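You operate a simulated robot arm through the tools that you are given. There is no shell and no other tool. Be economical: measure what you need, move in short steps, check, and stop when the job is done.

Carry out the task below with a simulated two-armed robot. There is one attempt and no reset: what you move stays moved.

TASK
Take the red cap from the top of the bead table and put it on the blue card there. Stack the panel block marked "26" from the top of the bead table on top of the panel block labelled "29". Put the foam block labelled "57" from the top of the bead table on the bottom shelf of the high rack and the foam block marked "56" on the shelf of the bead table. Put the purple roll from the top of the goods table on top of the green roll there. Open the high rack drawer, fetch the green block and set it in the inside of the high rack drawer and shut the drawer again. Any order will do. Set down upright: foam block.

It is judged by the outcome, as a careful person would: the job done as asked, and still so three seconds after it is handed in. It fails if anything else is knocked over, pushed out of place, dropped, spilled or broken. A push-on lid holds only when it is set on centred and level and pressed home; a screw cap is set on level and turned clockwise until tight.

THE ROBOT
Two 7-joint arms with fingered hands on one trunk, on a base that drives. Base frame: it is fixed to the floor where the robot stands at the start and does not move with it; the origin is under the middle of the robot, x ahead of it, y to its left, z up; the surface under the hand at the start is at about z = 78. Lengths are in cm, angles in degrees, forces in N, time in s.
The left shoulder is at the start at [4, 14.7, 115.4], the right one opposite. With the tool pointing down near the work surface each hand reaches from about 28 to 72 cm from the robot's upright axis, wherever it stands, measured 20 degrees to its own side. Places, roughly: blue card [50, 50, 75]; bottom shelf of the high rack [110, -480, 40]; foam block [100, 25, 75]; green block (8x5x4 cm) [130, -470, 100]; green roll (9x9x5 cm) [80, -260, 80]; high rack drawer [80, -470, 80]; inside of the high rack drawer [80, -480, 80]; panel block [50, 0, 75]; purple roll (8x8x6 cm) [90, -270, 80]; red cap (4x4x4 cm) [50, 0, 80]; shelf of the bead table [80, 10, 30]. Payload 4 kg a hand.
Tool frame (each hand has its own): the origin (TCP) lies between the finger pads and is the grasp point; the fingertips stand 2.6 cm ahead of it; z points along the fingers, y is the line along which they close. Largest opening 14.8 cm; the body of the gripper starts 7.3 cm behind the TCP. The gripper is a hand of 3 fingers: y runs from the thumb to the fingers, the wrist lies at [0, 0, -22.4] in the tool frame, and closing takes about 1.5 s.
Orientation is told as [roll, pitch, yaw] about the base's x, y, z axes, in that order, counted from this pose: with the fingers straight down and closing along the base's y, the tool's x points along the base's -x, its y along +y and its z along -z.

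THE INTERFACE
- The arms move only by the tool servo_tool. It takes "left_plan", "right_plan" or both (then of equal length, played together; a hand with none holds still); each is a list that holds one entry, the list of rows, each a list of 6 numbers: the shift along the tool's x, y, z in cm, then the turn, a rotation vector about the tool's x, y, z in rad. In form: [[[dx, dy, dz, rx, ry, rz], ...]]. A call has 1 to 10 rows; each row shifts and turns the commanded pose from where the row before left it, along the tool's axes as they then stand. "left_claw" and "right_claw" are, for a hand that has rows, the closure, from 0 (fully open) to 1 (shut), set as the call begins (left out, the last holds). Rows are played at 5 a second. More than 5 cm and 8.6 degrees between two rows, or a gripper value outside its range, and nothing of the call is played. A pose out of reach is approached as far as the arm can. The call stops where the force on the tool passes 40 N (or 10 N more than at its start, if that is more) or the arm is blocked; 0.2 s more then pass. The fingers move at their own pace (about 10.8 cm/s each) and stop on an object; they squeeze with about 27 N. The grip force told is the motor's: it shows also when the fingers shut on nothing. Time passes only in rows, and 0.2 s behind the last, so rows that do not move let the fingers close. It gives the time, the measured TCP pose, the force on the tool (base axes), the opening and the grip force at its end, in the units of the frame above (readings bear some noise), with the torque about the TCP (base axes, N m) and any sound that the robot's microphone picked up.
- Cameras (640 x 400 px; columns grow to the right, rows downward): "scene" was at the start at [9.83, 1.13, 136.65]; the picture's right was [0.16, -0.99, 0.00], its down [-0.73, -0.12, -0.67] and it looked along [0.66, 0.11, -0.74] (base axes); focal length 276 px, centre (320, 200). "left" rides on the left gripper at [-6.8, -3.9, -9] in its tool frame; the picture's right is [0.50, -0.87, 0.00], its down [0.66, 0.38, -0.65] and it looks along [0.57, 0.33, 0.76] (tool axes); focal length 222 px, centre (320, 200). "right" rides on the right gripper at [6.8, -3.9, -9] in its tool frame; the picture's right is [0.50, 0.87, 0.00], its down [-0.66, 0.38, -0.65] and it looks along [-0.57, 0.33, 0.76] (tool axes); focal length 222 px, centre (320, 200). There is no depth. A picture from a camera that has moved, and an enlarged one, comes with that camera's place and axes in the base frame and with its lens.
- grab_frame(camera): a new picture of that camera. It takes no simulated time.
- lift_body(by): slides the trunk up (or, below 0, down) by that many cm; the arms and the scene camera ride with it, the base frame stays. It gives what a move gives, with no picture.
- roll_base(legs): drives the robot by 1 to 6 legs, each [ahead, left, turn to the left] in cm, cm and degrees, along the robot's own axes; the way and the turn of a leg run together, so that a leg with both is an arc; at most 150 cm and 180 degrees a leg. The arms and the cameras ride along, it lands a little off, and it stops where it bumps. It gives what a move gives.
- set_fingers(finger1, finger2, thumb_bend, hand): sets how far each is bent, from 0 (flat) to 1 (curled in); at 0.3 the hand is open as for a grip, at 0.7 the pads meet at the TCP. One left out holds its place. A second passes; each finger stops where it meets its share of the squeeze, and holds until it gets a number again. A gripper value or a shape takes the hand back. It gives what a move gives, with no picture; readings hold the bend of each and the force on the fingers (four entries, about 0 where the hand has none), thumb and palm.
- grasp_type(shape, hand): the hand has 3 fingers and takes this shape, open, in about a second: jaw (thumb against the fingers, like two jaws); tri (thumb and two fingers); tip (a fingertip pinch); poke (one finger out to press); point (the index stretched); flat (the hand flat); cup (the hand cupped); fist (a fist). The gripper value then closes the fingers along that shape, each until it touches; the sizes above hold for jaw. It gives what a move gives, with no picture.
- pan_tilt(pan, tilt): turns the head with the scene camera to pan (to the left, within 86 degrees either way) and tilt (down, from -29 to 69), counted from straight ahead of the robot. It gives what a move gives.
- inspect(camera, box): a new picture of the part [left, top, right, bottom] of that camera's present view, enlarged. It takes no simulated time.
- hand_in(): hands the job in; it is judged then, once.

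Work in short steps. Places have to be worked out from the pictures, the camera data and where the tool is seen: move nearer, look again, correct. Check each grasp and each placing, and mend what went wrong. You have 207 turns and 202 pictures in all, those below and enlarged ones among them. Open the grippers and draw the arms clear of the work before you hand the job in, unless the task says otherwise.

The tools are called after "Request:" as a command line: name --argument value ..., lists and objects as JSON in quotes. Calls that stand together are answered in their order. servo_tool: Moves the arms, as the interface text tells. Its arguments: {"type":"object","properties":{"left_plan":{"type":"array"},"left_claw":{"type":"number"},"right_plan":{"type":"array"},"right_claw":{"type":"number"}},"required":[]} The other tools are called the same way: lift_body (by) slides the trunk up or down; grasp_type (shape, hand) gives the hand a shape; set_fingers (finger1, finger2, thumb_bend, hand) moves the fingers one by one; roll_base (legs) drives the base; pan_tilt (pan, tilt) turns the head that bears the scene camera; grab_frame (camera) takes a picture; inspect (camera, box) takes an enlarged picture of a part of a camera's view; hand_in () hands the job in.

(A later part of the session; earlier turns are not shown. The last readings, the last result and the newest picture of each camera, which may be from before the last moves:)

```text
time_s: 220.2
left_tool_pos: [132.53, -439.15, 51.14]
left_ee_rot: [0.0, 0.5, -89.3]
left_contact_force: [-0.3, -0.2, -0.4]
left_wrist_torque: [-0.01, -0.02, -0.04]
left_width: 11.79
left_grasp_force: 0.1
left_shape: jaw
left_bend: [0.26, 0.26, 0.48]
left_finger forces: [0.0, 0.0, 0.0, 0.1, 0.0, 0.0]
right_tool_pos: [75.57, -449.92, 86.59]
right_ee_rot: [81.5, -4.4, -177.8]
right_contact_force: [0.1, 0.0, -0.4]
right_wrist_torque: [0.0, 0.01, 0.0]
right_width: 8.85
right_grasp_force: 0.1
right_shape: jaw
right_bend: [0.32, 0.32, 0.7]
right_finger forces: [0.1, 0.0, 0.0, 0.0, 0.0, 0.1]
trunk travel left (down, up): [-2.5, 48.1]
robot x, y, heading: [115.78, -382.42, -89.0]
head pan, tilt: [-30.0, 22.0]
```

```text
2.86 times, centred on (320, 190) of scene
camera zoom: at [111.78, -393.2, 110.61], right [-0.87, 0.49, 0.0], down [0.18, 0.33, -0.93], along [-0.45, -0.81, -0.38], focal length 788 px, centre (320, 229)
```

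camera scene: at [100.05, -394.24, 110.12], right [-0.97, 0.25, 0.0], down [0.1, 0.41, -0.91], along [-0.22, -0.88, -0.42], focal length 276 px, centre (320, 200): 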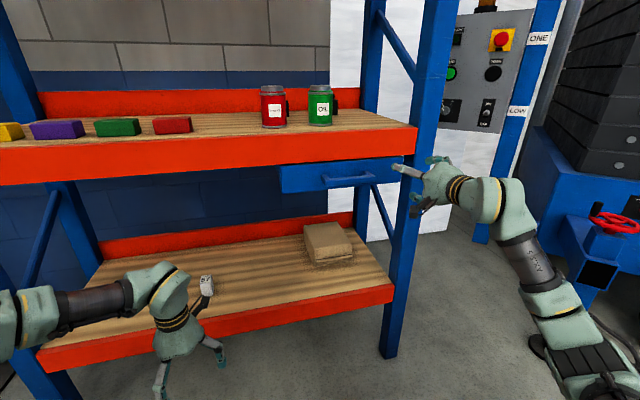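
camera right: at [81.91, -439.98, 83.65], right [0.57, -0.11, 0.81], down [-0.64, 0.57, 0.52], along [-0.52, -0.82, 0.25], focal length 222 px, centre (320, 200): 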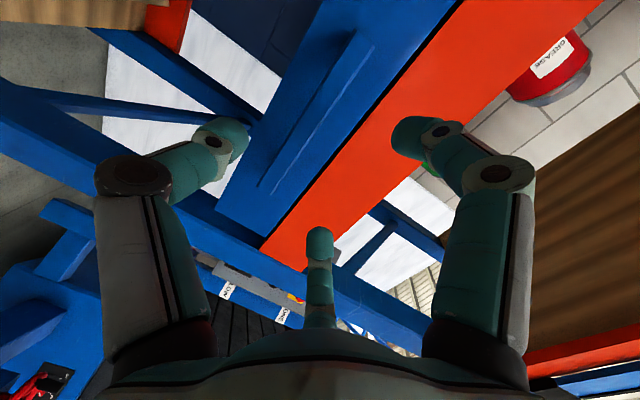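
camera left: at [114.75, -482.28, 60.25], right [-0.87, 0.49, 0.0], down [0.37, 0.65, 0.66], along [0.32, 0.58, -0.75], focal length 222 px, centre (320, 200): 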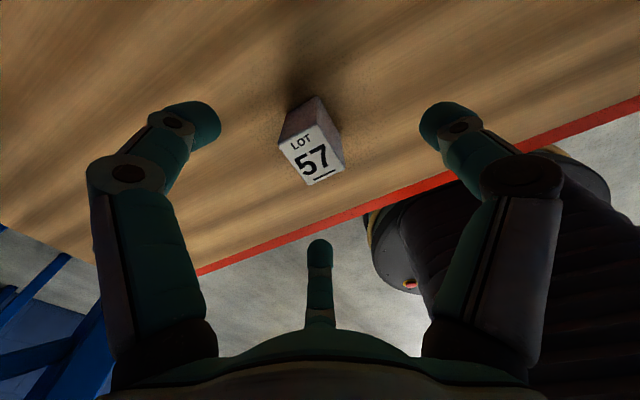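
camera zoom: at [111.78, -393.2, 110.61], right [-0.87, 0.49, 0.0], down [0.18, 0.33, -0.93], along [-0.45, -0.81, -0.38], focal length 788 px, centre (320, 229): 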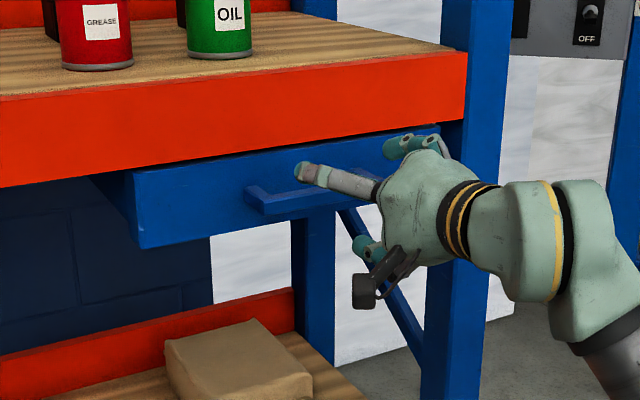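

Handle bar: x≈67–82.5, z≈83.7. Lowering 2.9 and advancing along the tool to y≈-459 with the hand opened wider.

Request:
servo_tool --right_plan '[[[-0.3, -1.4, 0.4, 0, 0, 0], [-0.3, -1.5, 0.4, 0, 0, 0], [-0.1, 0.5, 3, 0, 0, 0], [-0.1, 0.45, 3, 0, 0, 0], [0, 0.3, 2, 0, 0, 0], [0, 0, 0, 0, 0, 0]]]' --right_claw 0.2

Request:
grab_frame --camera "right"

Request:
inspect --camera "scene" --box '[240, 140, 400, 250]'

```text
time_s: 221.6
left_tool_pos: [132.53, -438.92, 51.56]
left_ee_rot: [0.2, 0.3, -89.3]
left_contact_force: [0.3, 0.2, -0.1]
left_wrist_torque: [0.0, -0.01, 0.0]
left_width: 11.77
left_grasp_force: 0.1
left_shape: jaw
left_bend: [0.26, 0.26, 0.48]
left_finger forces: [0.1, 0.1, 0.0, 0.1, 0.1, 0.0]
right_tool_pos: [74.96, -457.92, 84.3]
right_ee_rot: [81.8, -4.5, -177.9]
right_contact_force: [1.9, 33.4, -1.4]
right_wrist_torque: [-1.1, 0.04, -1.73]
right_width: 11.43
right_grasp_force: 0.2
right_shape: jaw
right_bend: [0.26, 0.21, 0.48]
right_finger forces: [0.0, 33.5, 0.0, 0.1, 0.0, 0.1]
trunk travel left (down, up): [-2.5, 48.1]
robot x, y, heading: [116.49, -383.08, -89.1]
head pan, tilt: [-30.0, 22.0]
```

```text
91 pictures are left
camera right: at [81.21, -448.13, 81.09], right [0.57, -0.1, 0.82], down [-0.64, 0.57, 0.52], along [-0.52, -0.81, 0.26], focal length 222 px, centre (320, 200)
```

right: 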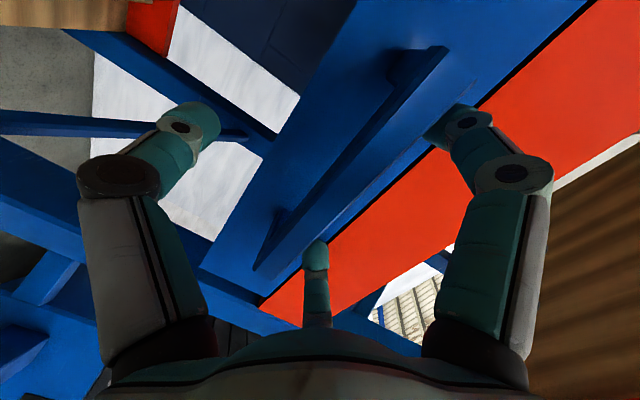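

```text
3.64 times, centred on (320, 195) of scene
camera zoom: at [111.79, -392.7, 110.65], right [-0.87, 0.49, 0.0], down [0.18, 0.32, -0.93], along [-0.45, -0.81, -0.37], focal length 1002 px, centre (320, 218)
```

zoom: 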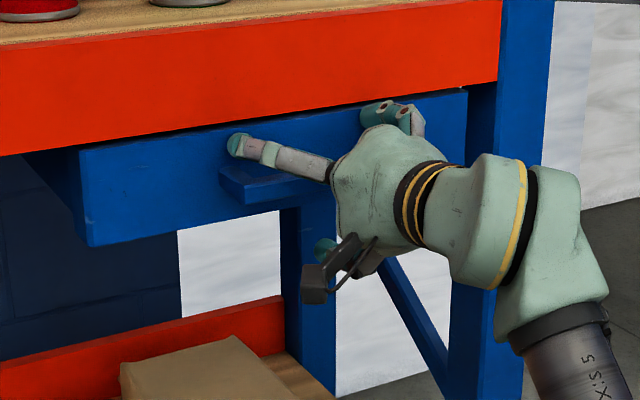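

One upper finger touched the drawer face (33 N). Backing off 1.5 cm, closing a bit so the fingertips are shorter, and approaching again.

Request:
servo_tool --right_plan '[[[0, 0, -1.5, 0, 0, 0], [0, -0.3, 0, 0, 0, 0], [0, 0, 0, 0, 0, 0], [0, 0, 0, 0, 0, 0]]]' --right_claw 0.45

Request:
servo_tool --right_plan '[[[0, 0.15, 0.7, 0, 0, 0], [0, 0.15, 0.7, 0, 0, 0], [0, 0, 0.4, 0, 0, 0], [0, 0, 0, 0, 0, 0]]]'

Request:
grab_frame --camera "right"

```text
time_s: 222.6
left_tool_pos: [132.67, -439.15, 51.37]
left_ee_rot: [0.1, 0.6, -89.4]
left_contact_force: [0.1, -0.1, 0.0]
left_wrist_torque: [0.01, 0.01, 0.03]
left_width: 11.82
left_grasp_force: 0.0
left_shape: jaw
left_bend: [0.26, 0.26, 0.48]
left_finger forces: [0.0, 0.0, 0.0, 0.0, 0.1, 0.1]
right_tool_pos: [74.87, -456.87, 83.73]
right_ee_rot: [81.5, -4.4, -177.7]
right_contact_force: [-0.4, -0.4, 0.9]
right_wrist_torque: [-0.02, 0.02, -0.02]
right_width: 8.21
right_grasp_force: 0.1
right_shape: jaw
right_bend: [0.34, 0.34, 0.7]
right_finger forces: [0.0, 0.1, 0.1, 0.1, 0.0, 0.0]
trunk travel left (down, up): [-2.5, 48.1]
robot x, y, heading: [115.96, -382.92, -89.1]
head pan, tilt: [-30.0, 22.0]
```

```text
time_s: 223.6
left_tool_pos: [132.48, -438.89, 51.64]
left_ee_rot: [0.0, 0.3, -89.3]
left_contact_force: [-0.1, 0.2, 0.2]
left_wrist_torque: [-0.02, 0.01, 0.04]
left_width: 11.82
left_grasp_force: 0.1
left_shape: jaw
left_bend: [0.26, 0.26, 0.48]
left_finger forces: [0.0, 0.0, 0.1, 0.0, 0.0, 0.0]
right_tool_pos: [74.56, -458.28, 84.17]
right_ee_rot: [82.0, -4.5, -177.8]
right_contact_force: [-2.4, 33.0, 3.5]
right_wrist_torque: [-0.88, -0.03, -0.57]
right_width: 8.01
right_grasp_force: 0.1
right_shape: jaw
right_bend: [0.33, 0.8, 0.7]
right_finger forces: [8.6, 24.9, 0.0, 0.0, 0.0, 0.0]
trunk travel left (down, up): [-2.5, 48.1]
robot x, y, heading: [116.75, -383.05, -89.4]
head pan, tilt: [-30.0, 22.0]
```

```text
89 pictures are left
camera right: at [80.87, -448.4, 81.1], right [0.57, -0.1, 0.82], down [-0.64, 0.57, 0.52], along [-0.52, -0.81, 0.26], focal length 222 px, centre (320, 200)
```

right: 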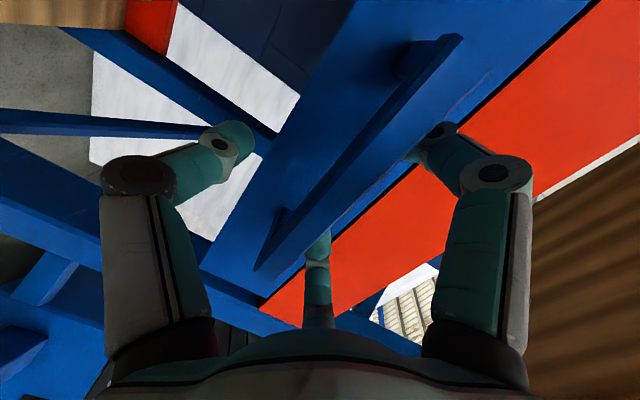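

The bar lies between thumb and the upper fingers, whose tips touch the face. Easing back 0.4 cm and closing.

Request:
servo_tool --right_plan '[[[0, 0, -0.5, 0, 0, 0], [0, 0, 0, 0, 0, 0], [0, 0, 0, 0, 0, 0], [0, 0, 0, 0, 0, 0], [0, 0, 0, 0, 0, 0], [0, 0, 0, 0, 0, 0], [0, 0, 0, 0, 0, 0]]]' --right_claw 1

Request:
grab_frame --camera "right"

Request:
inspect --camera "scene" --box '[240, 140, 400, 250]'

```text
time_s: 225.2
left_tool_pos: [132.54, -439.09, 51.13]
left_ee_rot: [0.1, 0.7, -89.3]
left_contact_force: [0.3, -0.6, 0.2]
left_wrist_torque: [0.04, -0.03, 0.0]
left_width: 11.8
left_grasp_force: 0.1
left_shape: jaw
left_bend: [0.26, 0.26, 0.48]
left_finger forces: [0.0, 0.0, 0.0, 0.0, 0.0, 0.0]
right_tool_pos: [75.02, -458.38, 83.37]
right_ee_rot: [81.2, -4.3, -177.4]
right_contact_force: [6.6, -0.3, -11.4]
right_wrist_torque: [-0.09, -0.18, -0.06]
right_width: 1.11
right_grasp_force: 27.1
right_shape: jaw
right_bend: [0.82, 0.82, 0.77]
right_finger forces: [8.5, 1.8, 0.1, 0.1, 18.6, 0.0]
trunk travel left (down, up): [-2.5, 48.1]
robot x, y, heading: [116.25, -382.95, -88.9]
head pan, tilt: [-30.0, 22.0]
```

```text
88 pictures are left
camera right: at [81.23, -448.42, 80.5], right [0.57, -0.11, 0.82], down [-0.64, 0.56, 0.52], along [-0.51, -0.82, 0.25], focal length 222 px, centre (320, 200)
```

right: 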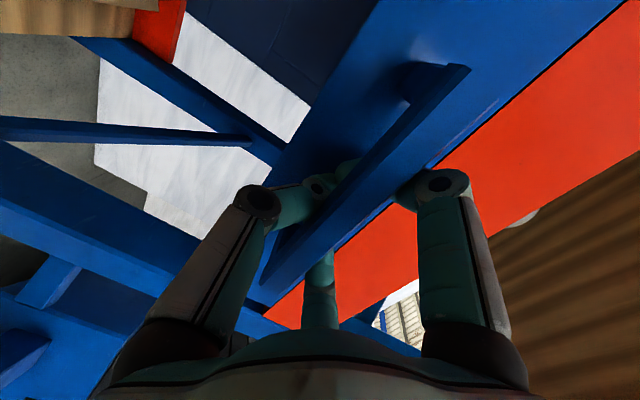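

```text
3.64 times, centred on (320, 195) of scene
camera zoom: at [111.79, -393.36, 110.59], right [-0.87, 0.49, 0.0], down [0.18, 0.33, -0.93], along [-0.45, -0.81, -0.38], focal length 1002 px, centre (320, 218)
```

zoom: 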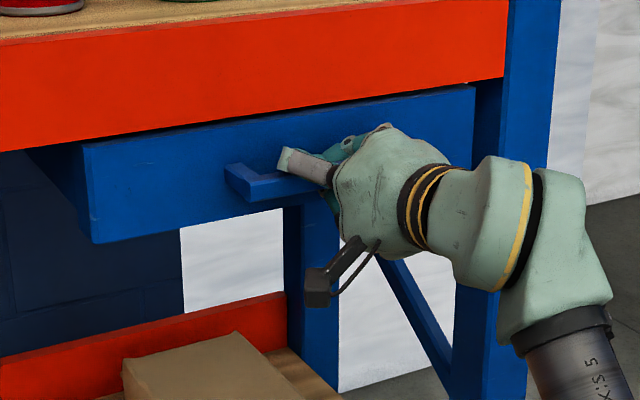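

Fingers hook behind the bar. Pulling by driving the base back 22 cm.

Request:
roll_base --legs '[[-22, 0, 0]]'

Request:
grab_frame --camera "scene"

```text
time_s: 226.9
left_tool_pos: [132.23, -417.12, 51.07]
left_ee_rot: [0.1, 0.6, -89.3]
left_contact_force: [0.8, 0.9, -0.2]
left_wrist_torque: [0.03, -0.02, 0.02]
left_width: 11.81
left_grasp_force: 0.1
left_shape: jaw
left_bend: [0.26, 0.26, 0.48]
left_finger forces: [0.0, 0.0, 0.0, 0.0, 0.0, 0.1]
right_tool_pos: [74.58, -436.06, 83.74]
right_ee_rot: [81.2, -4.4, -177.7]
right_contact_force: [16.9, -0.1, -15.2]
right_wrist_torque: [-0.15, -0.09, -0.15]
right_width: 1.06
right_grasp_force: 27.3
right_shape: jaw
right_bend: [0.82, 0.82, 0.77]
right_finger forces: [3.1, 0.0, 0.0, 0.1, 17.2, 0.1]
trunk travel left (down, up): [-2.5, 48.1]
robot x, y, heading: [115.72, -360.88, -89.4]
head pan, tilt: [-30.0, 22.0]
```

```text
86 pictures are left
camera scene: at [111.51, -371.24, 110.6], right [-0.87, 0.49, 0.0], down [0.18, 0.33, -0.93], along [-0.45, -0.81, -0.38], focal length 276 px, centre (320, 200)
```

scene: 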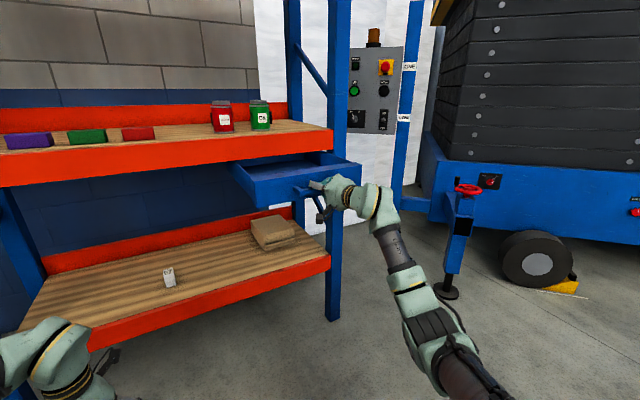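

Drawer is open ~22 cm. Releasing the handle and withdrawing the right hand.

Request:
servo_tool --right_plan '[[[0, 0, 0, 0, 0, 0], [0, 0, 0, 0, 0, 0], [0, 0, 0, 0, 0, 0], [0, 0, 0, 0, 0, 0], [0, 0, 0, 0, 0, 0]]]' --right_claw 0.3

Request:
grab_frame --camera "right"

```text
time_s: 228.1
left_tool_pos: [132.21, -417.15, 51.28]
left_ee_rot: [0.1, 0.7, -89.2]
left_contact_force: [-1.4, 0.0, 0.9]
left_wrist_torque: [-0.03, 0.0, -0.01]
left_width: 11.81
left_grasp_force: 0.0
left_shape: jaw
left_bend: [0.26, 0.26, 0.48]
left_finger forces: [0.0, 0.0, 0.0, 0.1, 0.0, 0.0]
right_tool_pos: [74.4, -435.95, 83.81]
right_ee_rot: [81.3, -4.4, -177.8]
right_contact_force: [0.3, -0.5, -0.5]
right_wrist_torque: [-0.02, -0.02, 0.02]
right_width: 10.35
right_grasp_force: 0.0
right_shape: jaw
right_bend: [0.28, 0.28, 0.74]
right_finger forces: [0.0, 0.1, 0.0, 0.0, 0.0, 0.0]
trunk travel left (down, up): [-2.5, 48.1]
robot x, y, heading: [115.96, -360.57, -88.9]
head pan, tilt: [-30.0, 22.0]
```

```text
85 pictures are left
camera right: at [80.71, -426.13, 80.7], right [0.57, -0.11, 0.82], down [-0.64, 0.56, 0.52], along [-0.52, -0.82, 0.25], focal length 222 px, centre (320, 200)
```

right: 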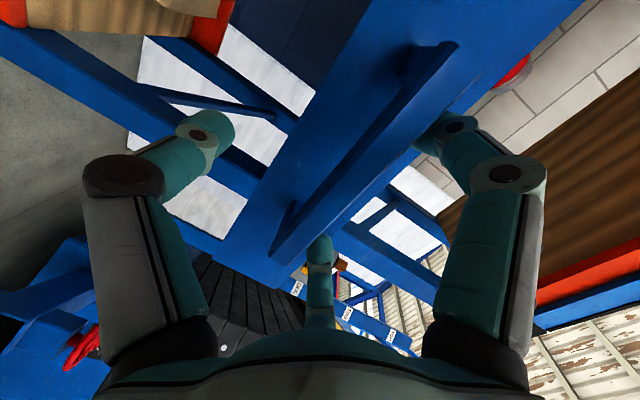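

Backing the base 18 cm and folding the right hand back to its downward pose.

Request:
roll_base --legs '[[-18, 0, 0]]'

Request:
servo_tool --right_plan '[[[-1, 2.5, -2.5, 0, 0, 0], [-1, 2.5, -2.5, 0, 0, 0], [-1, 2.5, -2.5, 0, 0, 0], [-1, 2.5, -2.5, 0, 0, 0], [-1, 2.5, -2.5, 0, 0, 0], [0, 2.5, -2.5, 0, 0, -0.149], [0, 2.5, 0, 0, 0, -0.149], [0, 0, 0, 0, 0, -0.149], [0, 0, 0, 0, 0, -0.149], [0, 0, 0, 0, 0, -0.149]]]'

Request:
servo_tool --right_plan '[[[0, 0, 0, 0, 0, -0.149], [0, 0, 0, 0, 0, -0.149], [0, 0, 0, 0, 0, -0.149], [0, 0, 0, 0, 0, -0.149], [0, 0, 0, 0, 0, -0.149], [3, 0, 0, 0, 0.149, 0], [3, 0, 0, 0, 0.149, 0], [3, 0, 0, 0, 0.149, 0], [3, 0, 0, 0, 0.149, 0], [3, 0, 0, 0, 0.149, 0]]]'

Request:
grab_frame --camera "scene"

```text
time_s: 229.6
left_tool_pos: [131.86, -399.34, 51.31]
left_ee_rot: [0.1, 0.6, -89.4]
left_contact_force: [-1.0, -0.5, 0.0]
left_wrist_torque: [-0.04, -0.07, 0.01]
left_width: 11.82
left_grasp_force: 0.0
left_shape: jaw
left_bend: [0.26, 0.26, 0.48]
left_finger forces: [0.0, 0.1, 0.0, 0.1, 0.0, 0.1]
right_tool_pos: [74.07, -418.32, 83.83]
right_ee_rot: [81.5, -4.4, -177.8]
right_contact_force: [-1.1, 0.6, -0.5]
right_wrist_torque: [0.0, -0.04, -0.02]
right_width: 10.33
right_grasp_force: 0.1
right_shape: jaw
right_bend: [0.28, 0.28, 0.74]
right_finger forces: [0.0, 0.0, 0.0, 0.0, 0.0, 0.0]
trunk travel left (down, up): [-2.5, 48.1]
robot x, y, heading: [115.29, -343.19, -89.2]
head pan, tilt: [-30.0, 22.0]
```

```text
time_s: 231.8
left_tool_pos: [131.89, -399.42, 51.38]
left_ee_rot: [0.0, 0.7, -89.4]
left_contact_force: [-0.7, -0.1, -0.4]
left_wrist_torque: [0.03, -0.03, 0.0]
left_width: 11.82
left_grasp_force: 0.1
left_shape: jaw
left_bend: [0.26, 0.26, 0.48]
left_finger forces: [0.1, 0.1, 0.0, 0.0, 0.0, 0.0]
right_tool_pos: [70.41, -406.22, 103.49]
right_ee_rot: [77.4, -46.5, -169.2]
right_contact_force: [-1.0, 0.3, 0.1]
right_wrist_torque: [0.01, 0.01, -0.05]
right_width: 10.39
right_grasp_force: 0.0
right_shape: jaw
right_bend: [0.28, 0.28, 0.74]
right_finger forces: [0.0, 0.1, 0.0, 0.0, 0.0, 0.0]
trunk travel left (down, up): [-2.5, 48.1]
robot x, y, heading: [115.58, -342.63, -89.4]
head pan, tilt: [-30.0, 22.0]
```

```text
time_s: 234.0
left_tool_pos: [131.9, -399.29, 51.28]
left_ee_rot: [0.2, 0.6, -89.4]
left_contact_force: [0.1, -0.4, 0.5]
left_wrist_torque: [0.01, 0.0, 0.01]
left_width: 11.8
left_grasp_force: 0.0
left_shape: jaw
left_bend: [0.26, 0.26, 0.48]
left_finger forces: [0.0, 0.1, 0.1, 0.0, 0.0, 0.0]
right_tool_pos: [70.48, -399.76, 90.07]
right_ee_rot: [0.3, -38.6, -88.5]
right_contact_force: [0.1, 0.5, 0.7]
right_wrist_torque: [0.04, 0.02, -0.02]
right_width: 10.36
right_grasp_force: 0.0
right_shape: jaw
right_bend: [0.28, 0.28, 0.74]
right_finger forces: [0.0, 0.1, 0.1, 0.1, 0.0, 0.1]
trunk travel left (down, up): [-2.5, 48.1]
robot x, y, heading: [115.86, -343.58, -88.8]
head pan, tilt: [-30.0, 22.0]
```

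```text
84 pictures are left
camera scene: at [111.18, -353.44, 110.61], right [-0.87, 0.49, 0.0], down [0.18, 0.33, -0.93], along [-0.45, -0.81, -0.37], focal length 276 px, centre (320, 200)
```

scene: 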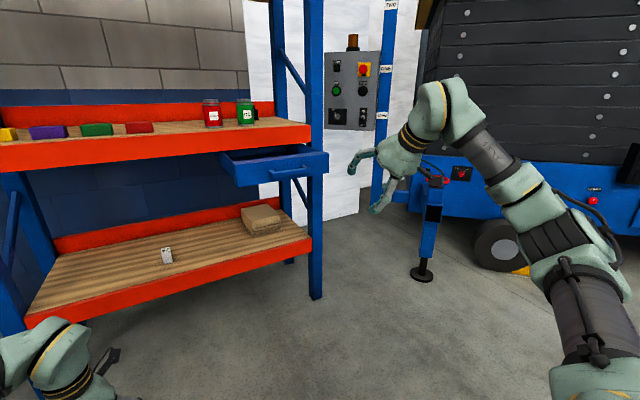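

Finishing the right hand's return to vertical, and raising the trunk 30 with the left hand going up to mid-shelf height.

Request:
servo_tool --right_plan '[[[3, 0, 0, 0, 0.135, 0], [3, 0, 0, 0, 0.135, 0], [3, 0, 0, 0, 0.135, 0], [3, 0, 0, 0, 0.135, 0], [3, 0, 0, 0, 0.135, 0], [3, 0, 0, 0, 0, 0], [3, 0, 0, 0, 0, 0]]]'

Request:
lift_body --by 30

Request:
servo_tool --left_plan '[[[1, 0, -4.5, 0, 0, 0], [1, 0, -4.5, 0, 0, 0], [1, 0, -4.5, 0, 0, 0], [1, 0, -4.5, 0, 0, 0], [1, 0, -4.5, 0, 0, 0], [1, 0, -4.5, 0, 0, 0]]]' --left_claw 0.35

Request:
roll_base --legs '[[58, 0, 0]]'

Request:
pan_tilt --pan 10 --tilt 38

Request:
grab_frame --camera "scene"

Request:
grab_frame --camera "left"

```text
time_s: 235.6
left_tool_pos: [131.94, -399.44, 51.17]
left_ee_rot: [0.2, 0.5, -89.4]
left_contact_force: [0.6, -0.1, -0.7]
left_wrist_torque: [-0.02, 0.02, -0.03]
left_width: 11.85
left_grasp_force: 0.1
left_shape: jaw
left_bend: [0.26, 0.26, 0.48]
left_finger forces: [0.0, 0.0, 0.0, 0.1, 0.1, 0.0]
right_tool_pos: [69.87, -380.24, 84.24]
right_ee_rot: [0.2, 0.0, -88.4]
right_contact_force: [-0.3, -0.2, -0.2]
right_wrist_torque: [0.03, 0.03, 0.0]
right_width: 10.37
right_grasp_force: 0.1
right_shape: jaw
right_bend: [0.28, 0.28, 0.74]
right_finger forces: [0.1, 0.0, 0.0, 0.0, 0.1, 0.0]
trunk travel left (down, up): [-2.5, 48.1]
robot x, y, heading: [115.25, -343.23, -89.1]
head pan, tilt: [-30.0, 22.0]
```

```text
time_s: 238.6
left_tool_pos: [131.88, -399.4, 81.16]
left_ee_rot: [0.1, 0.7, -89.4]
left_contact_force: [-0.4, -0.2, 0.3]
left_wrist_torque: [0.03, -0.02, -0.01]
left_width: 11.84
left_grasp_force: 0.1
left_shape: jaw
left_bend: [0.26, 0.26, 0.48]
left_finger forces: [0.0, 0.0, 0.0, 0.1, 0.0, 0.0]
right_tool_pos: [69.99, -380.3, 114.32]
right_ee_rot: [0.3, 0.0, -88.4]
right_contact_force: [-0.2, -0.2, -0.5]
right_wrist_torque: [-0.02, -0.03, 0.01]
right_width: 10.34
right_grasp_force: 0.1
right_shape: jaw
right_bend: [0.28, 0.28, 0.74]
right_finger forces: [0.0, 0.0, 0.0, 0.1, 0.0, 0.0]
trunk travel left (down, up): [-32.5, 18.1]
robot x, y, heading: [115.63, -343.09, -89.4]
head pan, tilt: [-30.0, 22.0]
```

```text
time_s: 240.0
left_tool_pos: [131.68, -393.67, 108.52]
left_ee_rot: [0.1, 0.5, -89.4]
left_contact_force: [0.6, 0.6, 0.1]
left_wrist_torque: [0.0, 0.0, 0.02]
left_width: 9.68
left_grasp_force: 0.0
left_shape: jaw
left_bend: [0.3, 0.3, 0.7]
left_finger forces: [0.0, 0.0, 0.0, 0.1, 0.1, 0.0]
right_tool_pos: [69.91, -380.1, 114.35]
right_ee_rot: [0.2, -0.1, -88.4]
right_contact_force: [0.0, 0.3, -1.0]
right_wrist_torque: [-0.02, 0.02, 0.02]
right_width: 10.34
right_grasp_force: 0.0
right_shape: jaw
right_bend: [0.28, 0.28, 0.74]
right_finger forces: [0.0, 0.1, 0.1, 0.0, 0.0, 0.1]
trunk travel left (down, up): [-32.5, 18.1]
robot x, y, heading: [115.78, -342.92, -89.2]
head pan, tilt: [-30.0, 22.0]
```

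```text
time_s: 243.2
left_tool_pos: [131.09, -450.98, 108.53]
left_ee_rot: [0.1, 0.7, -90.5]
left_contact_force: [-0.2, 0.1, 0.8]
left_wrist_torque: [0.01, 0.0, 0.0]
left_width: 9.66
left_grasp_force: 0.1
left_shape: jaw
left_bend: [0.3, 0.3, 0.7]
left_finger forces: [0.0, 0.0, 0.1, 0.1, 0.0, 0.0]
right_tool_pos: [69.33, -436.39, 114.29]
right_ee_rot: [0.3, 0.0, -89.5]
right_contact_force: [0.1, 0.0, 0.0]
right_wrist_torque: [-0.03, -0.01, 0.03]
right_width: 10.35
right_grasp_force: 0.0
right_shape: jaw
right_bend: [0.28, 0.28, 0.74]
right_finger forces: [0.0, 0.0, 0.0, 0.0, 0.0, 0.1]
trunk travel left (down, up): [-32.5, 18.1]
robot x, y, heading: [115.86, -400.17, -90.4]
head pan, tilt: [-30.0, 22.0]
```

```text
time_s: 244.3
left_tool_pos: [131.1, -450.95, 108.46]
left_ee_rot: [0.1, 0.5, -90.5]
left_contact_force: [-0.3, -0.5, -0.4]
left_wrist_torque: [-0.01, -0.03, 0.01]
left_width: 9.67
left_grasp_force: 0.0
left_shape: jaw
left_bend: [0.3, 0.3, 0.7]
left_finger forces: [0.0, 0.0, 0.0, 0.0, 0.1, 0.0]
right_tool_pos: [69.38, -436.32, 114.18]
right_ee_rot: [0.2, 0.0, -89.5]
right_contact_force: [-0.3, -0.3, 0.7]
right_wrist_torque: [0.0, 0.01, 0.01]
right_width: 10.37
right_grasp_force: 0.1
right_shape: jaw
right_bend: [0.28, 0.28, 0.74]
right_finger forces: [0.0, 0.0, 0.1, 0.0, 0.1, 0.0]
trunk travel left (down, up): [-32.5, 18.1]
robot x, y, heading: [115.87, -400.42, -90.2]
head pan, tilt: [10.0, 38.0]
```

```text
83 pictures are left
camera scene: at [117.33, -410.79, 138.08], right [-0.99, -0.17, 0.0], down [-0.1, 0.61, -0.79], along [0.13, -0.78, -0.62], focal length 276 px, centre (320, 200)
```

scene: 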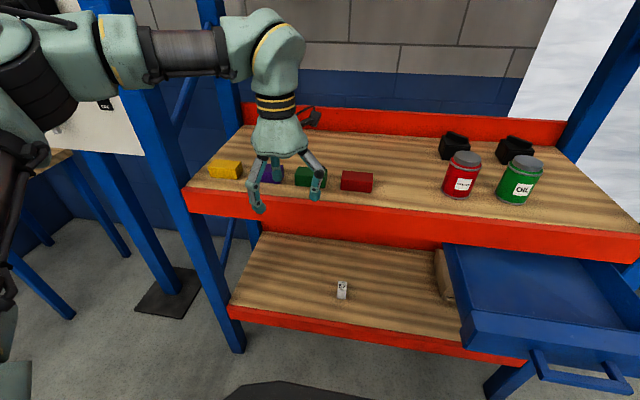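

```text
82 pictures are left
camera left: at [127.03, -457.85, 117.32], right [-0.86, 0.51, 0.0], down [0.38, 0.65, 0.66], along [0.33, 0.57, -0.75], focal length 222 px, centre (320, 200)
```

left: 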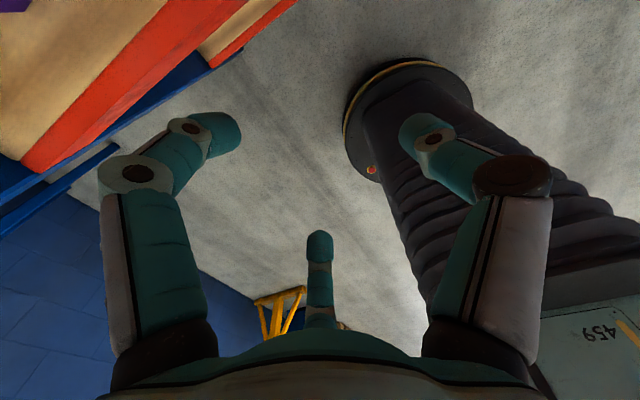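

Driving 12 cm closer, then extending the left hand over the green block.

Request:
roll_base --legs '[[13, 0, 0]]'

Request:
servo_tool --left_plan '[[[-3, 0, 0, 0, 0, 0], [-3, 0, 0, 0, 0, 0], [0, 0, 0, 0, 0, 0]]]'

Request:
grab_frame --camera "left"

Request:
grab_frame --camera "scene"

```text
time_s: 245.6
left_tool_pos: [130.89, -463.85, 108.45]
left_ee_rot: [0.0, 0.5, -90.5]
left_contact_force: [0.2, -0.8, 0.0]
left_wrist_torque: [-0.02, 0.02, 0.0]
left_width: 9.65
left_grasp_force: 0.1
left_shape: jaw
left_bend: [0.3, 0.3, 0.7]
left_finger forces: [0.0, 0.0, 0.0, 0.1, 0.0, 0.0]
right_tool_pos: [69.33, -449.27, 114.28]
right_ee_rot: [0.2, -0.1, -89.5]
right_contact_force: [0.1, 0.0, 0.5]
right_wrist_torque: [-0.02, 0.01, -0.01]
right_width: 10.36
right_grasp_force: 0.1
right_shape: jaw
right_bend: [0.28, 0.28, 0.74]
right_finger forces: [0.0, 0.0, 0.0, 0.1, 0.0, 0.1]
trunk travel left (down, up): [-32.5, 18.1]
robot x, y, heading: [115.59, -413.44, -90.2]
head pan, tilt: [10.0, 38.0]
```

```text
time_s: 246.4
left_tool_pos: [130.8, -469.93, 108.2]
left_ee_rot: [0.1, 0.6, -90.5]
left_contact_force: [0.5, -0.2, -0.1]
left_wrist_torque: [-0.01, -0.01, 0.02]
left_width: 9.68
left_grasp_force: 0.0
left_shape: jaw
left_bend: [0.3, 0.3, 0.7]
left_finger forces: [0.0, 0.0, 0.1, 0.1, 0.0, 0.0]
right_tool_pos: [69.42, -449.29, 114.3]
right_ee_rot: [0.1, -0.1, -89.4]
right_contact_force: [-0.7, 0.1, -1.3]
right_wrist_torque: [0.0, -0.05, 0.01]
right_width: 10.36
right_grasp_force: 0.1
right_shape: jaw
right_bend: [0.28, 0.28, 0.74]
right_finger forces: [0.0, 0.0, 0.0, 0.0, 0.0, 0.1]
trunk travel left (down, up): [-32.5, 18.1]
robot x, y, heading: [115.83, -413.07, -90.3]
head pan, tilt: [10.0, 38.0]
```

```text
81 pictures are left
camera left: at [126.75, -476.75, 117.18], right [-0.86, 0.51, 0.0], down [0.38, 0.65, 0.66], along [0.33, 0.57, -0.75], focal length 222 px, centre (320, 200)
```

left: 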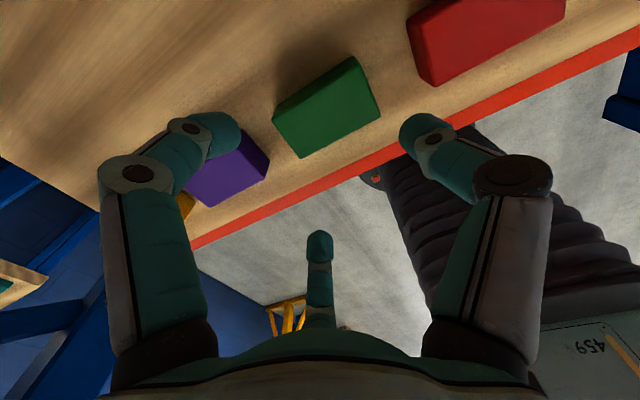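

```text
80 pictures are left
camera scene: at [117.3, -423.71, 138.07], right [-0.99, -0.17, 0.0], down [-0.1, 0.61, -0.79], along [0.13, -0.78, -0.62], focal length 276 px, centre (320, 200)
```

scene: 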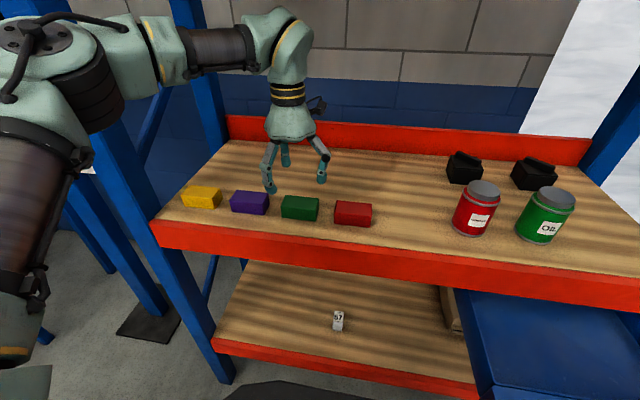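

Green block centre ≈ (129.3, -471), top ≈ 99.3, long axis along x. I'll put the TCP at (128.2, -471) with the thumb in the gap toward the red block.

Request:
servo_tool --left_plan '[[[-0.6, -1.3, 0, 0, 0, 0], [-0.5, -1.3, 0, 0, 0, 0], [0, 0, 2.5, 0, 0, 0], [0, 0, 2, 0, 0, 0], [0, 0, 0, 0, 0, 0]]]' --left_claw 0.5

Request:
grab_frame --camera "left"

Request:
inspect --camera "scene" --box '[220, 120, 380, 240]'

```text
time_s: 247.6
left_tool_pos: [128.34, -470.98, 103.77]
left_ee_rot: [0.1, 0.5, -90.5]
left_contact_force: [0.1, -0.5, 0.2]
left_wrist_torque: [0.02, 0.0, -0.02]
left_width: 7.46
left_grasp_force: 0.1
left_shape: jaw
left_bend: [0.36, 0.36, 0.7]
left_finger forces: [0.0, 0.0, 0.0, 0.1, 0.0, 0.0]
right_tool_pos: [69.34, -449.28, 114.23]
right_ee_rot: [0.2, -0.1, -89.5]
right_contact_force: [1.5, -0.4, -0.1]
right_wrist_torque: [-0.01, -0.02, 0.01]
right_width: 10.39
right_grasp_force: 0.0
right_shape: jaw
right_bend: [0.28, 0.28, 0.74]
right_finger forces: [0.0, 0.0, 0.1, 0.0, 0.0, 0.0]
trunk travel left (down, up): [-32.5, 18.1]
robot x, y, heading: [115.48, -413.48, -90.3]
head pan, tilt: [10.0, 38.0]
```

```text
79 pictures are left
camera left: at [124.29, -477.8, 112.71], right [-0.86, 0.51, 0.0], down [0.38, 0.65, 0.66], along [0.33, 0.57, -0.75], focal length 222 px, centre (320, 200)
```

left: 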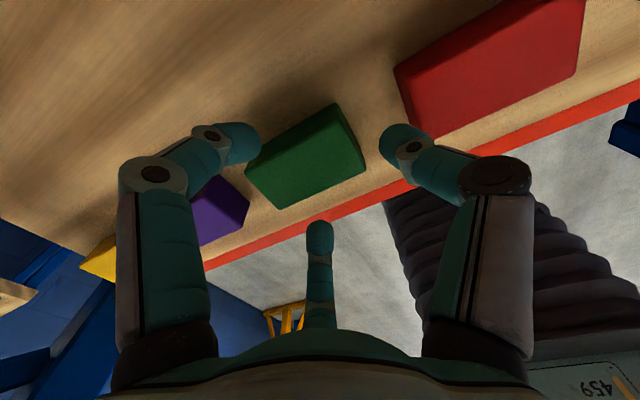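

```text
3.33 times, centred on (300, 180) of scene
camera zoom: at [117.22, -423.69, 138.08], right [-0.99, -0.17, 0.0], down [-0.1, 0.61, -0.79], along [0.13, -0.78, -0.62], focal length 919 px, centre (387, 267)
```

zoom: 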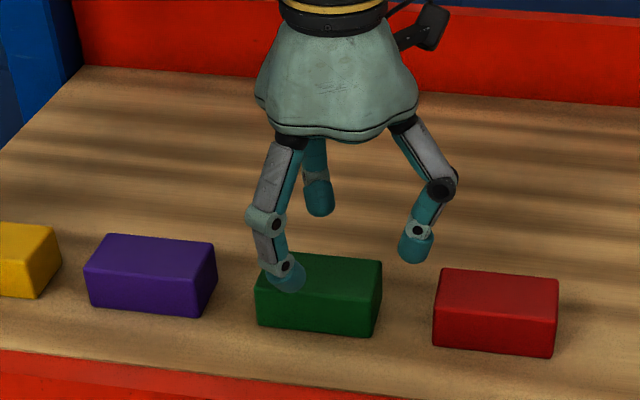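

Alignment good. Descending 5.5 cm with a force check.

Request:
servo_tool --left_plan '[[[0.3, 0, 1.5, 0, 0, 0], [0, 0, 1.5, 0, 0, 0], [0, 0, 1.3, 0, 0, 0], [0, 0, 1.2, 0, 0, 0], [0, 0, 0, 0, 0, 0]]]'

Request:
grab_frame --camera "left"

Request:
inspect --camera "scene" --box '[220, 120, 380, 240]'

```text
time_s: 248.8
left_tool_pos: [128.27, -470.68, 98.66]
left_ee_rot: [0.0, 0.2, -90.5]
left_contact_force: [0.9, -0.4, 18.0]
left_wrist_torque: [-0.16, -0.28, -0.04]
left_width: 7.47
left_grasp_force: 0.1
left_shape: jaw
left_bend: [0.35, 0.35, 0.7]
left_finger forces: [9.9, 6.2, 0.1, 0.0, 1.7, 0.1]
right_tool_pos: [69.24, -449.0, 114.38]
right_ee_rot: [0.3, -0.1, -89.4]
right_contact_force: [0.4, 0.2, 0.4]
right_wrist_torque: [0.02, 0.0, -0.04]
right_width: 10.37
right_grasp_force: 0.1
right_shape: jaw
right_bend: [0.28, 0.28, 0.74]
right_finger forces: [0.0, 0.1, 0.0, 0.1, 0.0, 0.0]
trunk travel left (down, up): [-32.5, 18.1]
robot x, y, heading: [116.07, -413.39, -90.4]
head pan, tilt: [10.0, 38.0]
```

```text
77 pictures are left
camera left: at [124.25, -477.42, 107.61], right [-0.86, 0.51, 0.0], down [0.38, 0.65, 0.66], along [0.33, 0.57, -0.75], focal length 222 px, centre (320, 200)
```

left: 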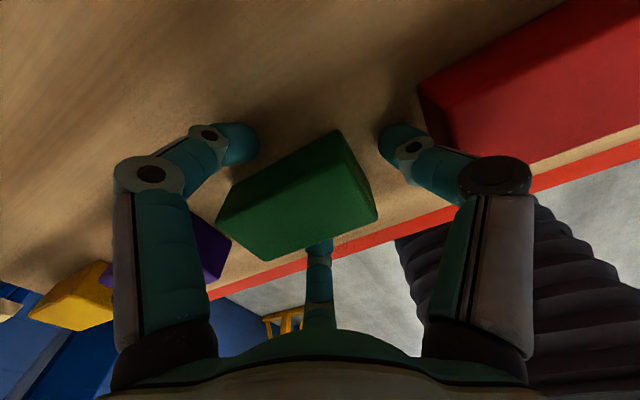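

```text
3.33 times, centred on (300, 180) of scene
camera zoom: at [117.22, -423.53, 138.11], right [-0.99, -0.17, 0.0], down [-0.1, 0.61, -0.79], along [0.13, -0.78, -0.61], focal length 919 px, centre (387, 267)
```

zoom: 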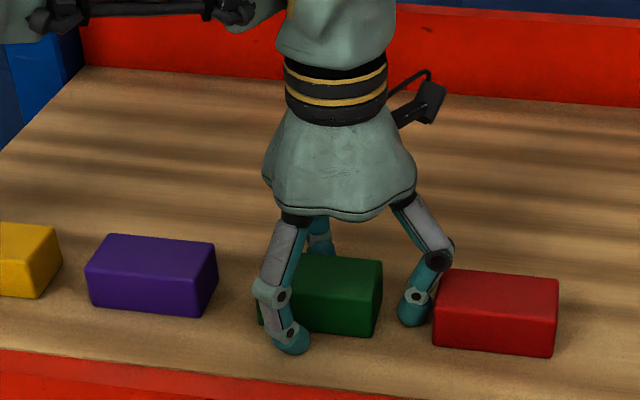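

Fingertips reached the shelf around the block. Rising 0.4 cm and closing.

Request:
servo_tool --left_plan '[[[0, 0, -0.5, 0, 0, 0], [0, 0, 0, 0, 0, 0]]]'

Request:
servo_tool --left_plan '[[[0, 0, 0, 0, 0, 0], [0, 0, 0, 0, 0, 0], [0, 0, 0, 0, 0, 0], [0, 0, 0, 0, 0, 0], [0, 0, 0, 0, 0, 0], [0, 0, 0, 0, 0, 0]]]' --left_claw 1

Request:
grab_frame --camera "left"

```text
time_s: 249.4
left_tool_pos: [128.3, -470.58, 98.85]
left_ee_rot: [0.1, 0.6, -90.6]
left_contact_force: [0.2, -0.9, 2.3]
left_wrist_torque: [-0.11, -0.09, 0.0]
left_width: 7.45
left_grasp_force: 0.0
left_shape: jaw
left_bend: [0.35, 0.36, 0.7]
left_finger forces: [2.9, 0.0, 0.0, 0.1, 0.0, 0.0]
right_tool_pos: [69.36, -449.19, 114.29]
right_ee_rot: [0.2, -0.2, -89.5]
right_contact_force: [0.1, -0.5, 0.3]
right_wrist_torque: [0.04, -0.01, 0.04]
right_width: 10.36
right_grasp_force: 0.2
right_shape: jaw
right_bend: [0.28, 0.28, 0.74]
right_finger forces: [0.0, 0.0, 0.0, 0.1, 0.0, 0.0]
trunk travel left (down, up): [-32.5, 18.1]
robot x, y, heading: [115.68, -413.21, -90.2]
head pan, tilt: [10.0, 38.0]
```

```text
time_s: 250.8
left_tool_pos: [128.26, -470.63, 98.75]
left_ee_rot: [0.2, 0.5, -90.6]
left_contact_force: [-0.1, -0.5, -0.6]
left_wrist_torque: [0.01, 0.03, -0.03]
left_width: 4.17
left_grasp_force: 27.0
left_shape: jaw
left_bend: [0.78, 0.77, 0.69]
left_finger forces: [20.1, 22.0, 0.1, 0.0, 23.8, 0.0]
right_tool_pos: [69.42, -449.37, 114.35]
right_ee_rot: [0.2, -0.1, -89.5]
right_contact_force: [0.2, 0.0, 0.1]
right_wrist_torque: [-0.03, 0.02, -0.02]
right_width: 10.38
right_grasp_force: 0.0
right_shape: jaw
right_bend: [0.28, 0.28, 0.74]
right_finger forces: [0.0, 0.0, 0.1, 0.0, 0.1, 0.1]
trunk travel left (down, up): [-32.5, 18.1]
robot x, y, heading: [116.06, -413.05, -90.5]
head pan, tilt: [10.0, 38.0]
```

```text
75 pictures are left
camera left: at [124.21, -477.5, 107.72], right [-0.86, 0.51, 0.0], down [0.38, 0.65, 0.66], along [0.33, 0.57, -0.75], focal length 222 px, centre (320, 200)
```

left: 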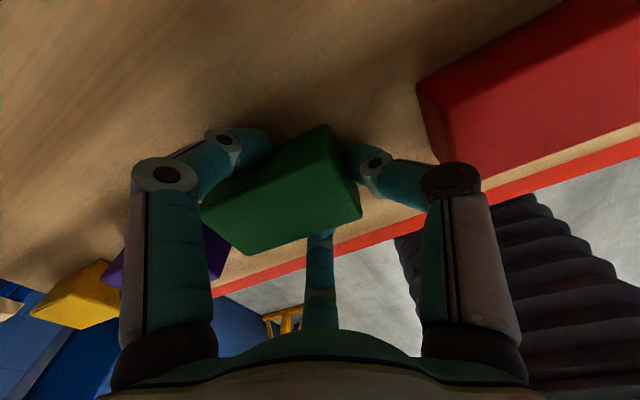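

Solid grip. Lifting, backing off 46, shifting right 36, to bring the block over the open drawer.

Request:
servo_tool --left_plan '[[[0, 0, -2, 0, 0, 0], [0, 0, -4, 0, 0, 0], [0, 0, -4, 0, 0, 0], [0, 0, -2, 0, 0, 0]]]'

Request:
roll_base --legs '[[-46, 0, 0], [0, -36, 0]]'

Request:
servo_tool --left_plan '[[[0, -4, 0, 0, 0, 0], [0, -4, 0, 0, 0, 0], [0, -4, 0, 0, 0, 0], [0, -4, 0, 0, 0, 0]]]'

Request:
pan_tilt --pan 0 --tilt 35

Request:
grab_frame --camera "scene"

```text
time_s: 251.8
left_tool_pos: [128.36, -470.58, 111.06]
left_ee_rot: [0.1, 0.5, -90.5]
left_contact_force: [0.5, 0.6, -2.4]
left_wrist_torque: [0.0, 0.02, 0.03]
left_width: 4.19
left_grasp_force: 26.8
left_shape: jaw
left_bend: [0.78, 0.77, 0.69]
left_finger forces: [20.2, 22.0, 0.0, 0.0, 23.7, 0.1]
right_tool_pos: [69.3, -449.26, 114.29]
right_ee_rot: [0.3, -0.1, -89.5]
right_contact_force: [0.1, -0.3, 0.1]
right_wrist_torque: [0.02, 0.0, 0.02]
right_width: 10.37
right_grasp_force: 0.0
right_shape: jaw
right_bend: [0.28, 0.28, 0.74]
right_finger forces: [0.0, 0.1, 0.1, 0.0, 0.0, 0.1]
trunk travel left (down, up): [-32.5, 18.1]
robot x, y, heading: [115.88, -412.62, -90.1]
head pan, tilt: [10.0, 38.0]
```

```text
time_s: 256.4
left_tool_pos: [91.54, -425.1, 111.0]
left_ee_rot: [0.1, 0.6, -91.2]
left_contact_force: [0.6, -0.6, -1.3]
left_wrist_torque: [-0.02, 0.01, 0.0]
left_width: 4.17
left_grasp_force: 27.2
left_shape: jaw
left_bend: [0.78, 0.77, 0.69]
left_finger forces: [20.2, 22.1, 0.0, 0.0, 23.7, 0.1]
right_tool_pos: [32.75, -402.76, 114.33]
right_ee_rot: [0.3, 0.0, -90.3]
right_contact_force: [0.2, -0.3, 0.1]
right_wrist_torque: [0.03, -0.02, 0.01]
right_width: 10.39
right_grasp_force: 0.1
right_shape: jaw
right_bend: [0.28, 0.28, 0.74]
right_finger forces: [0.0, 0.1, 0.0, 0.0, 0.1, 0.1]
trunk travel left (down, up): [-32.5, 18.1]
robot x, y, heading: [79.52, -367.33, -91.4]
head pan, tilt: [10.0, 38.0]
```

```text
time_s: 257.4
left_tool_pos: [75.39, -424.77, 110.87]
left_ee_rot: [0.1, 0.5, -91.3]
left_contact_force: [-1.0, -0.1, -1.1]
left_wrist_torque: [0.04, -0.01, 0.03]
left_width: 4.17
left_grasp_force: 27.6
left_shape: jaw
left_bend: [0.78, 0.77, 0.69]
left_finger forces: [20.2, 21.8, 0.0, 0.1, 23.8, 0.0]
right_tool_pos: [32.63, -402.83, 114.12]
right_ee_rot: [0.3, 0.0, -90.3]
right_contact_force: [-0.1, -0.5, -0.1]
right_wrist_torque: [-0.01, 0.01, -0.03]
right_width: 10.36
right_grasp_force: 0.0
right_shape: jaw
right_bend: [0.28, 0.28, 0.74]
right_finger forces: [0.0, 0.1, 0.1, 0.0, 0.1, 0.1]
trunk travel left (down, up): [-32.5, 18.1]
robot x, y, heading: [79.91, -367.56, -91.1]
head pan, tilt: [10.0, 38.0]
```

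```text
time_s: 258.2
left_tool_pos: [75.66, -424.69, 110.94]
left_ee_rot: [0.0, 0.5, -91.3]
left_contact_force: [-0.7, -0.8, -0.8]
left_wrist_torque: [0.01, 0.04, 0.0]
left_width: 4.2
left_grasp_force: 26.8
left_shape: jaw
left_bend: [0.78, 0.77, 0.69]
left_finger forces: [20.1, 22.0, 0.0, 0.2, 23.9, 0.1]
right_tool_pos: [32.87, -402.94, 114.3]
right_ee_rot: [0.3, 0.1, -90.3]
right_contact_force: [0.0, -0.6, -0.3]
right_wrist_torque: [-0.03, -0.01, 0.0]
right_width: 10.38
right_grasp_force: 0.0
right_shape: jaw
right_bend: [0.28, 0.28, 0.74]
right_finger forces: [0.0, 0.0, 0.0, 0.0, 0.0, 0.1]
trunk travel left (down, up): [-32.5, 18.1]
robot x, y, heading: [79.97, -367.04, -91.1]
head pan, tilt: [0.0, 35.0]
```

```text
74 pictures are left
camera scene: at [79.55, -378.19, 138.53], right [-1.0, 0.02, 0.0], down [0.01, 0.57, -0.82], along [-0.02, -0.82, -0.57], focal length 276 px, centre (320, 200)
```

scene: 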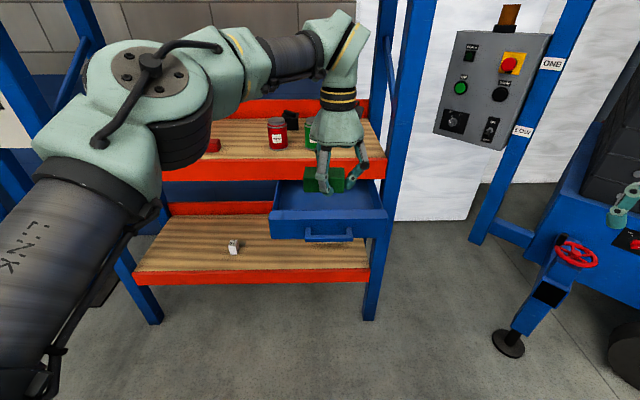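

Drawer interior exposed: x≈59–93, y≈-462..-444. Driving forward 27 to put the block above it.

Request:
roll_base --legs '[[27, 0, 0]]'

Request:
grab_frame --camera "left"

Request:
grab_frame --camera "scene"

```text
time_s: 260.1
left_tool_pos: [75.07, -451.82, 111.0]
left_ee_rot: [0.1, 0.5, -91.4]
left_contact_force: [0.8, 0.7, -1.7]
left_wrist_torque: [-0.01, 0.02, -0.03]
left_width: 4.2
left_grasp_force: 27.2
left_shape: jaw
left_bend: [0.78, 0.77, 0.69]
left_finger forces: [20.2, 22.0, 0.1, 0.0, 23.9, 0.0]
right_tool_pos: [32.28, -429.87, 114.35]
right_ee_rot: [0.2, -0.1, -90.4]
right_contact_force: [-0.5, 0.2, 0.3]
right_wrist_torque: [-0.02, 0.01, 0.0]
right_width: 10.38
right_grasp_force: 0.1
right_shape: jaw
right_bend: [0.28, 0.28, 0.74]
right_finger forces: [0.0, 0.0, 0.1, 0.0, 0.1, 0.1]
trunk travel left (down, up): [-32.5, 18.1]
robot x, y, heading: [78.92, -394.25, -91.3]
head pan, tilt: [0.0, 35.0]
```

```text
73 pictures are left
camera left: at [71.02, -458.59, 119.92], right [-0.85, 0.52, 0.0], down [0.39, 0.64, 0.66], along [0.34, 0.57, -0.75], focal length 222 px, centre (320, 200)
```

left: 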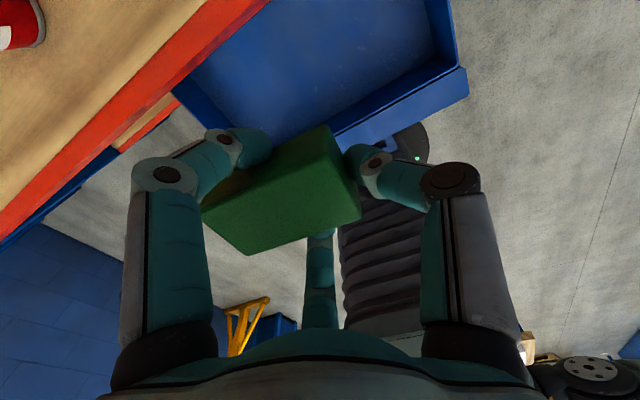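

```text
72 pictures are left
camera scene: at [79.0, -405.18, 138.54], right [-1.0, 0.02, 0.0], down [0.01, 0.57, -0.82], along [-0.02, -0.82, -0.57], focal length 276 px, centre (320, 200)
```

scene: 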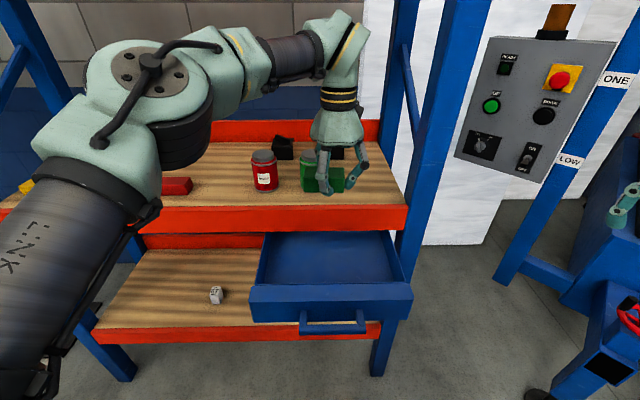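

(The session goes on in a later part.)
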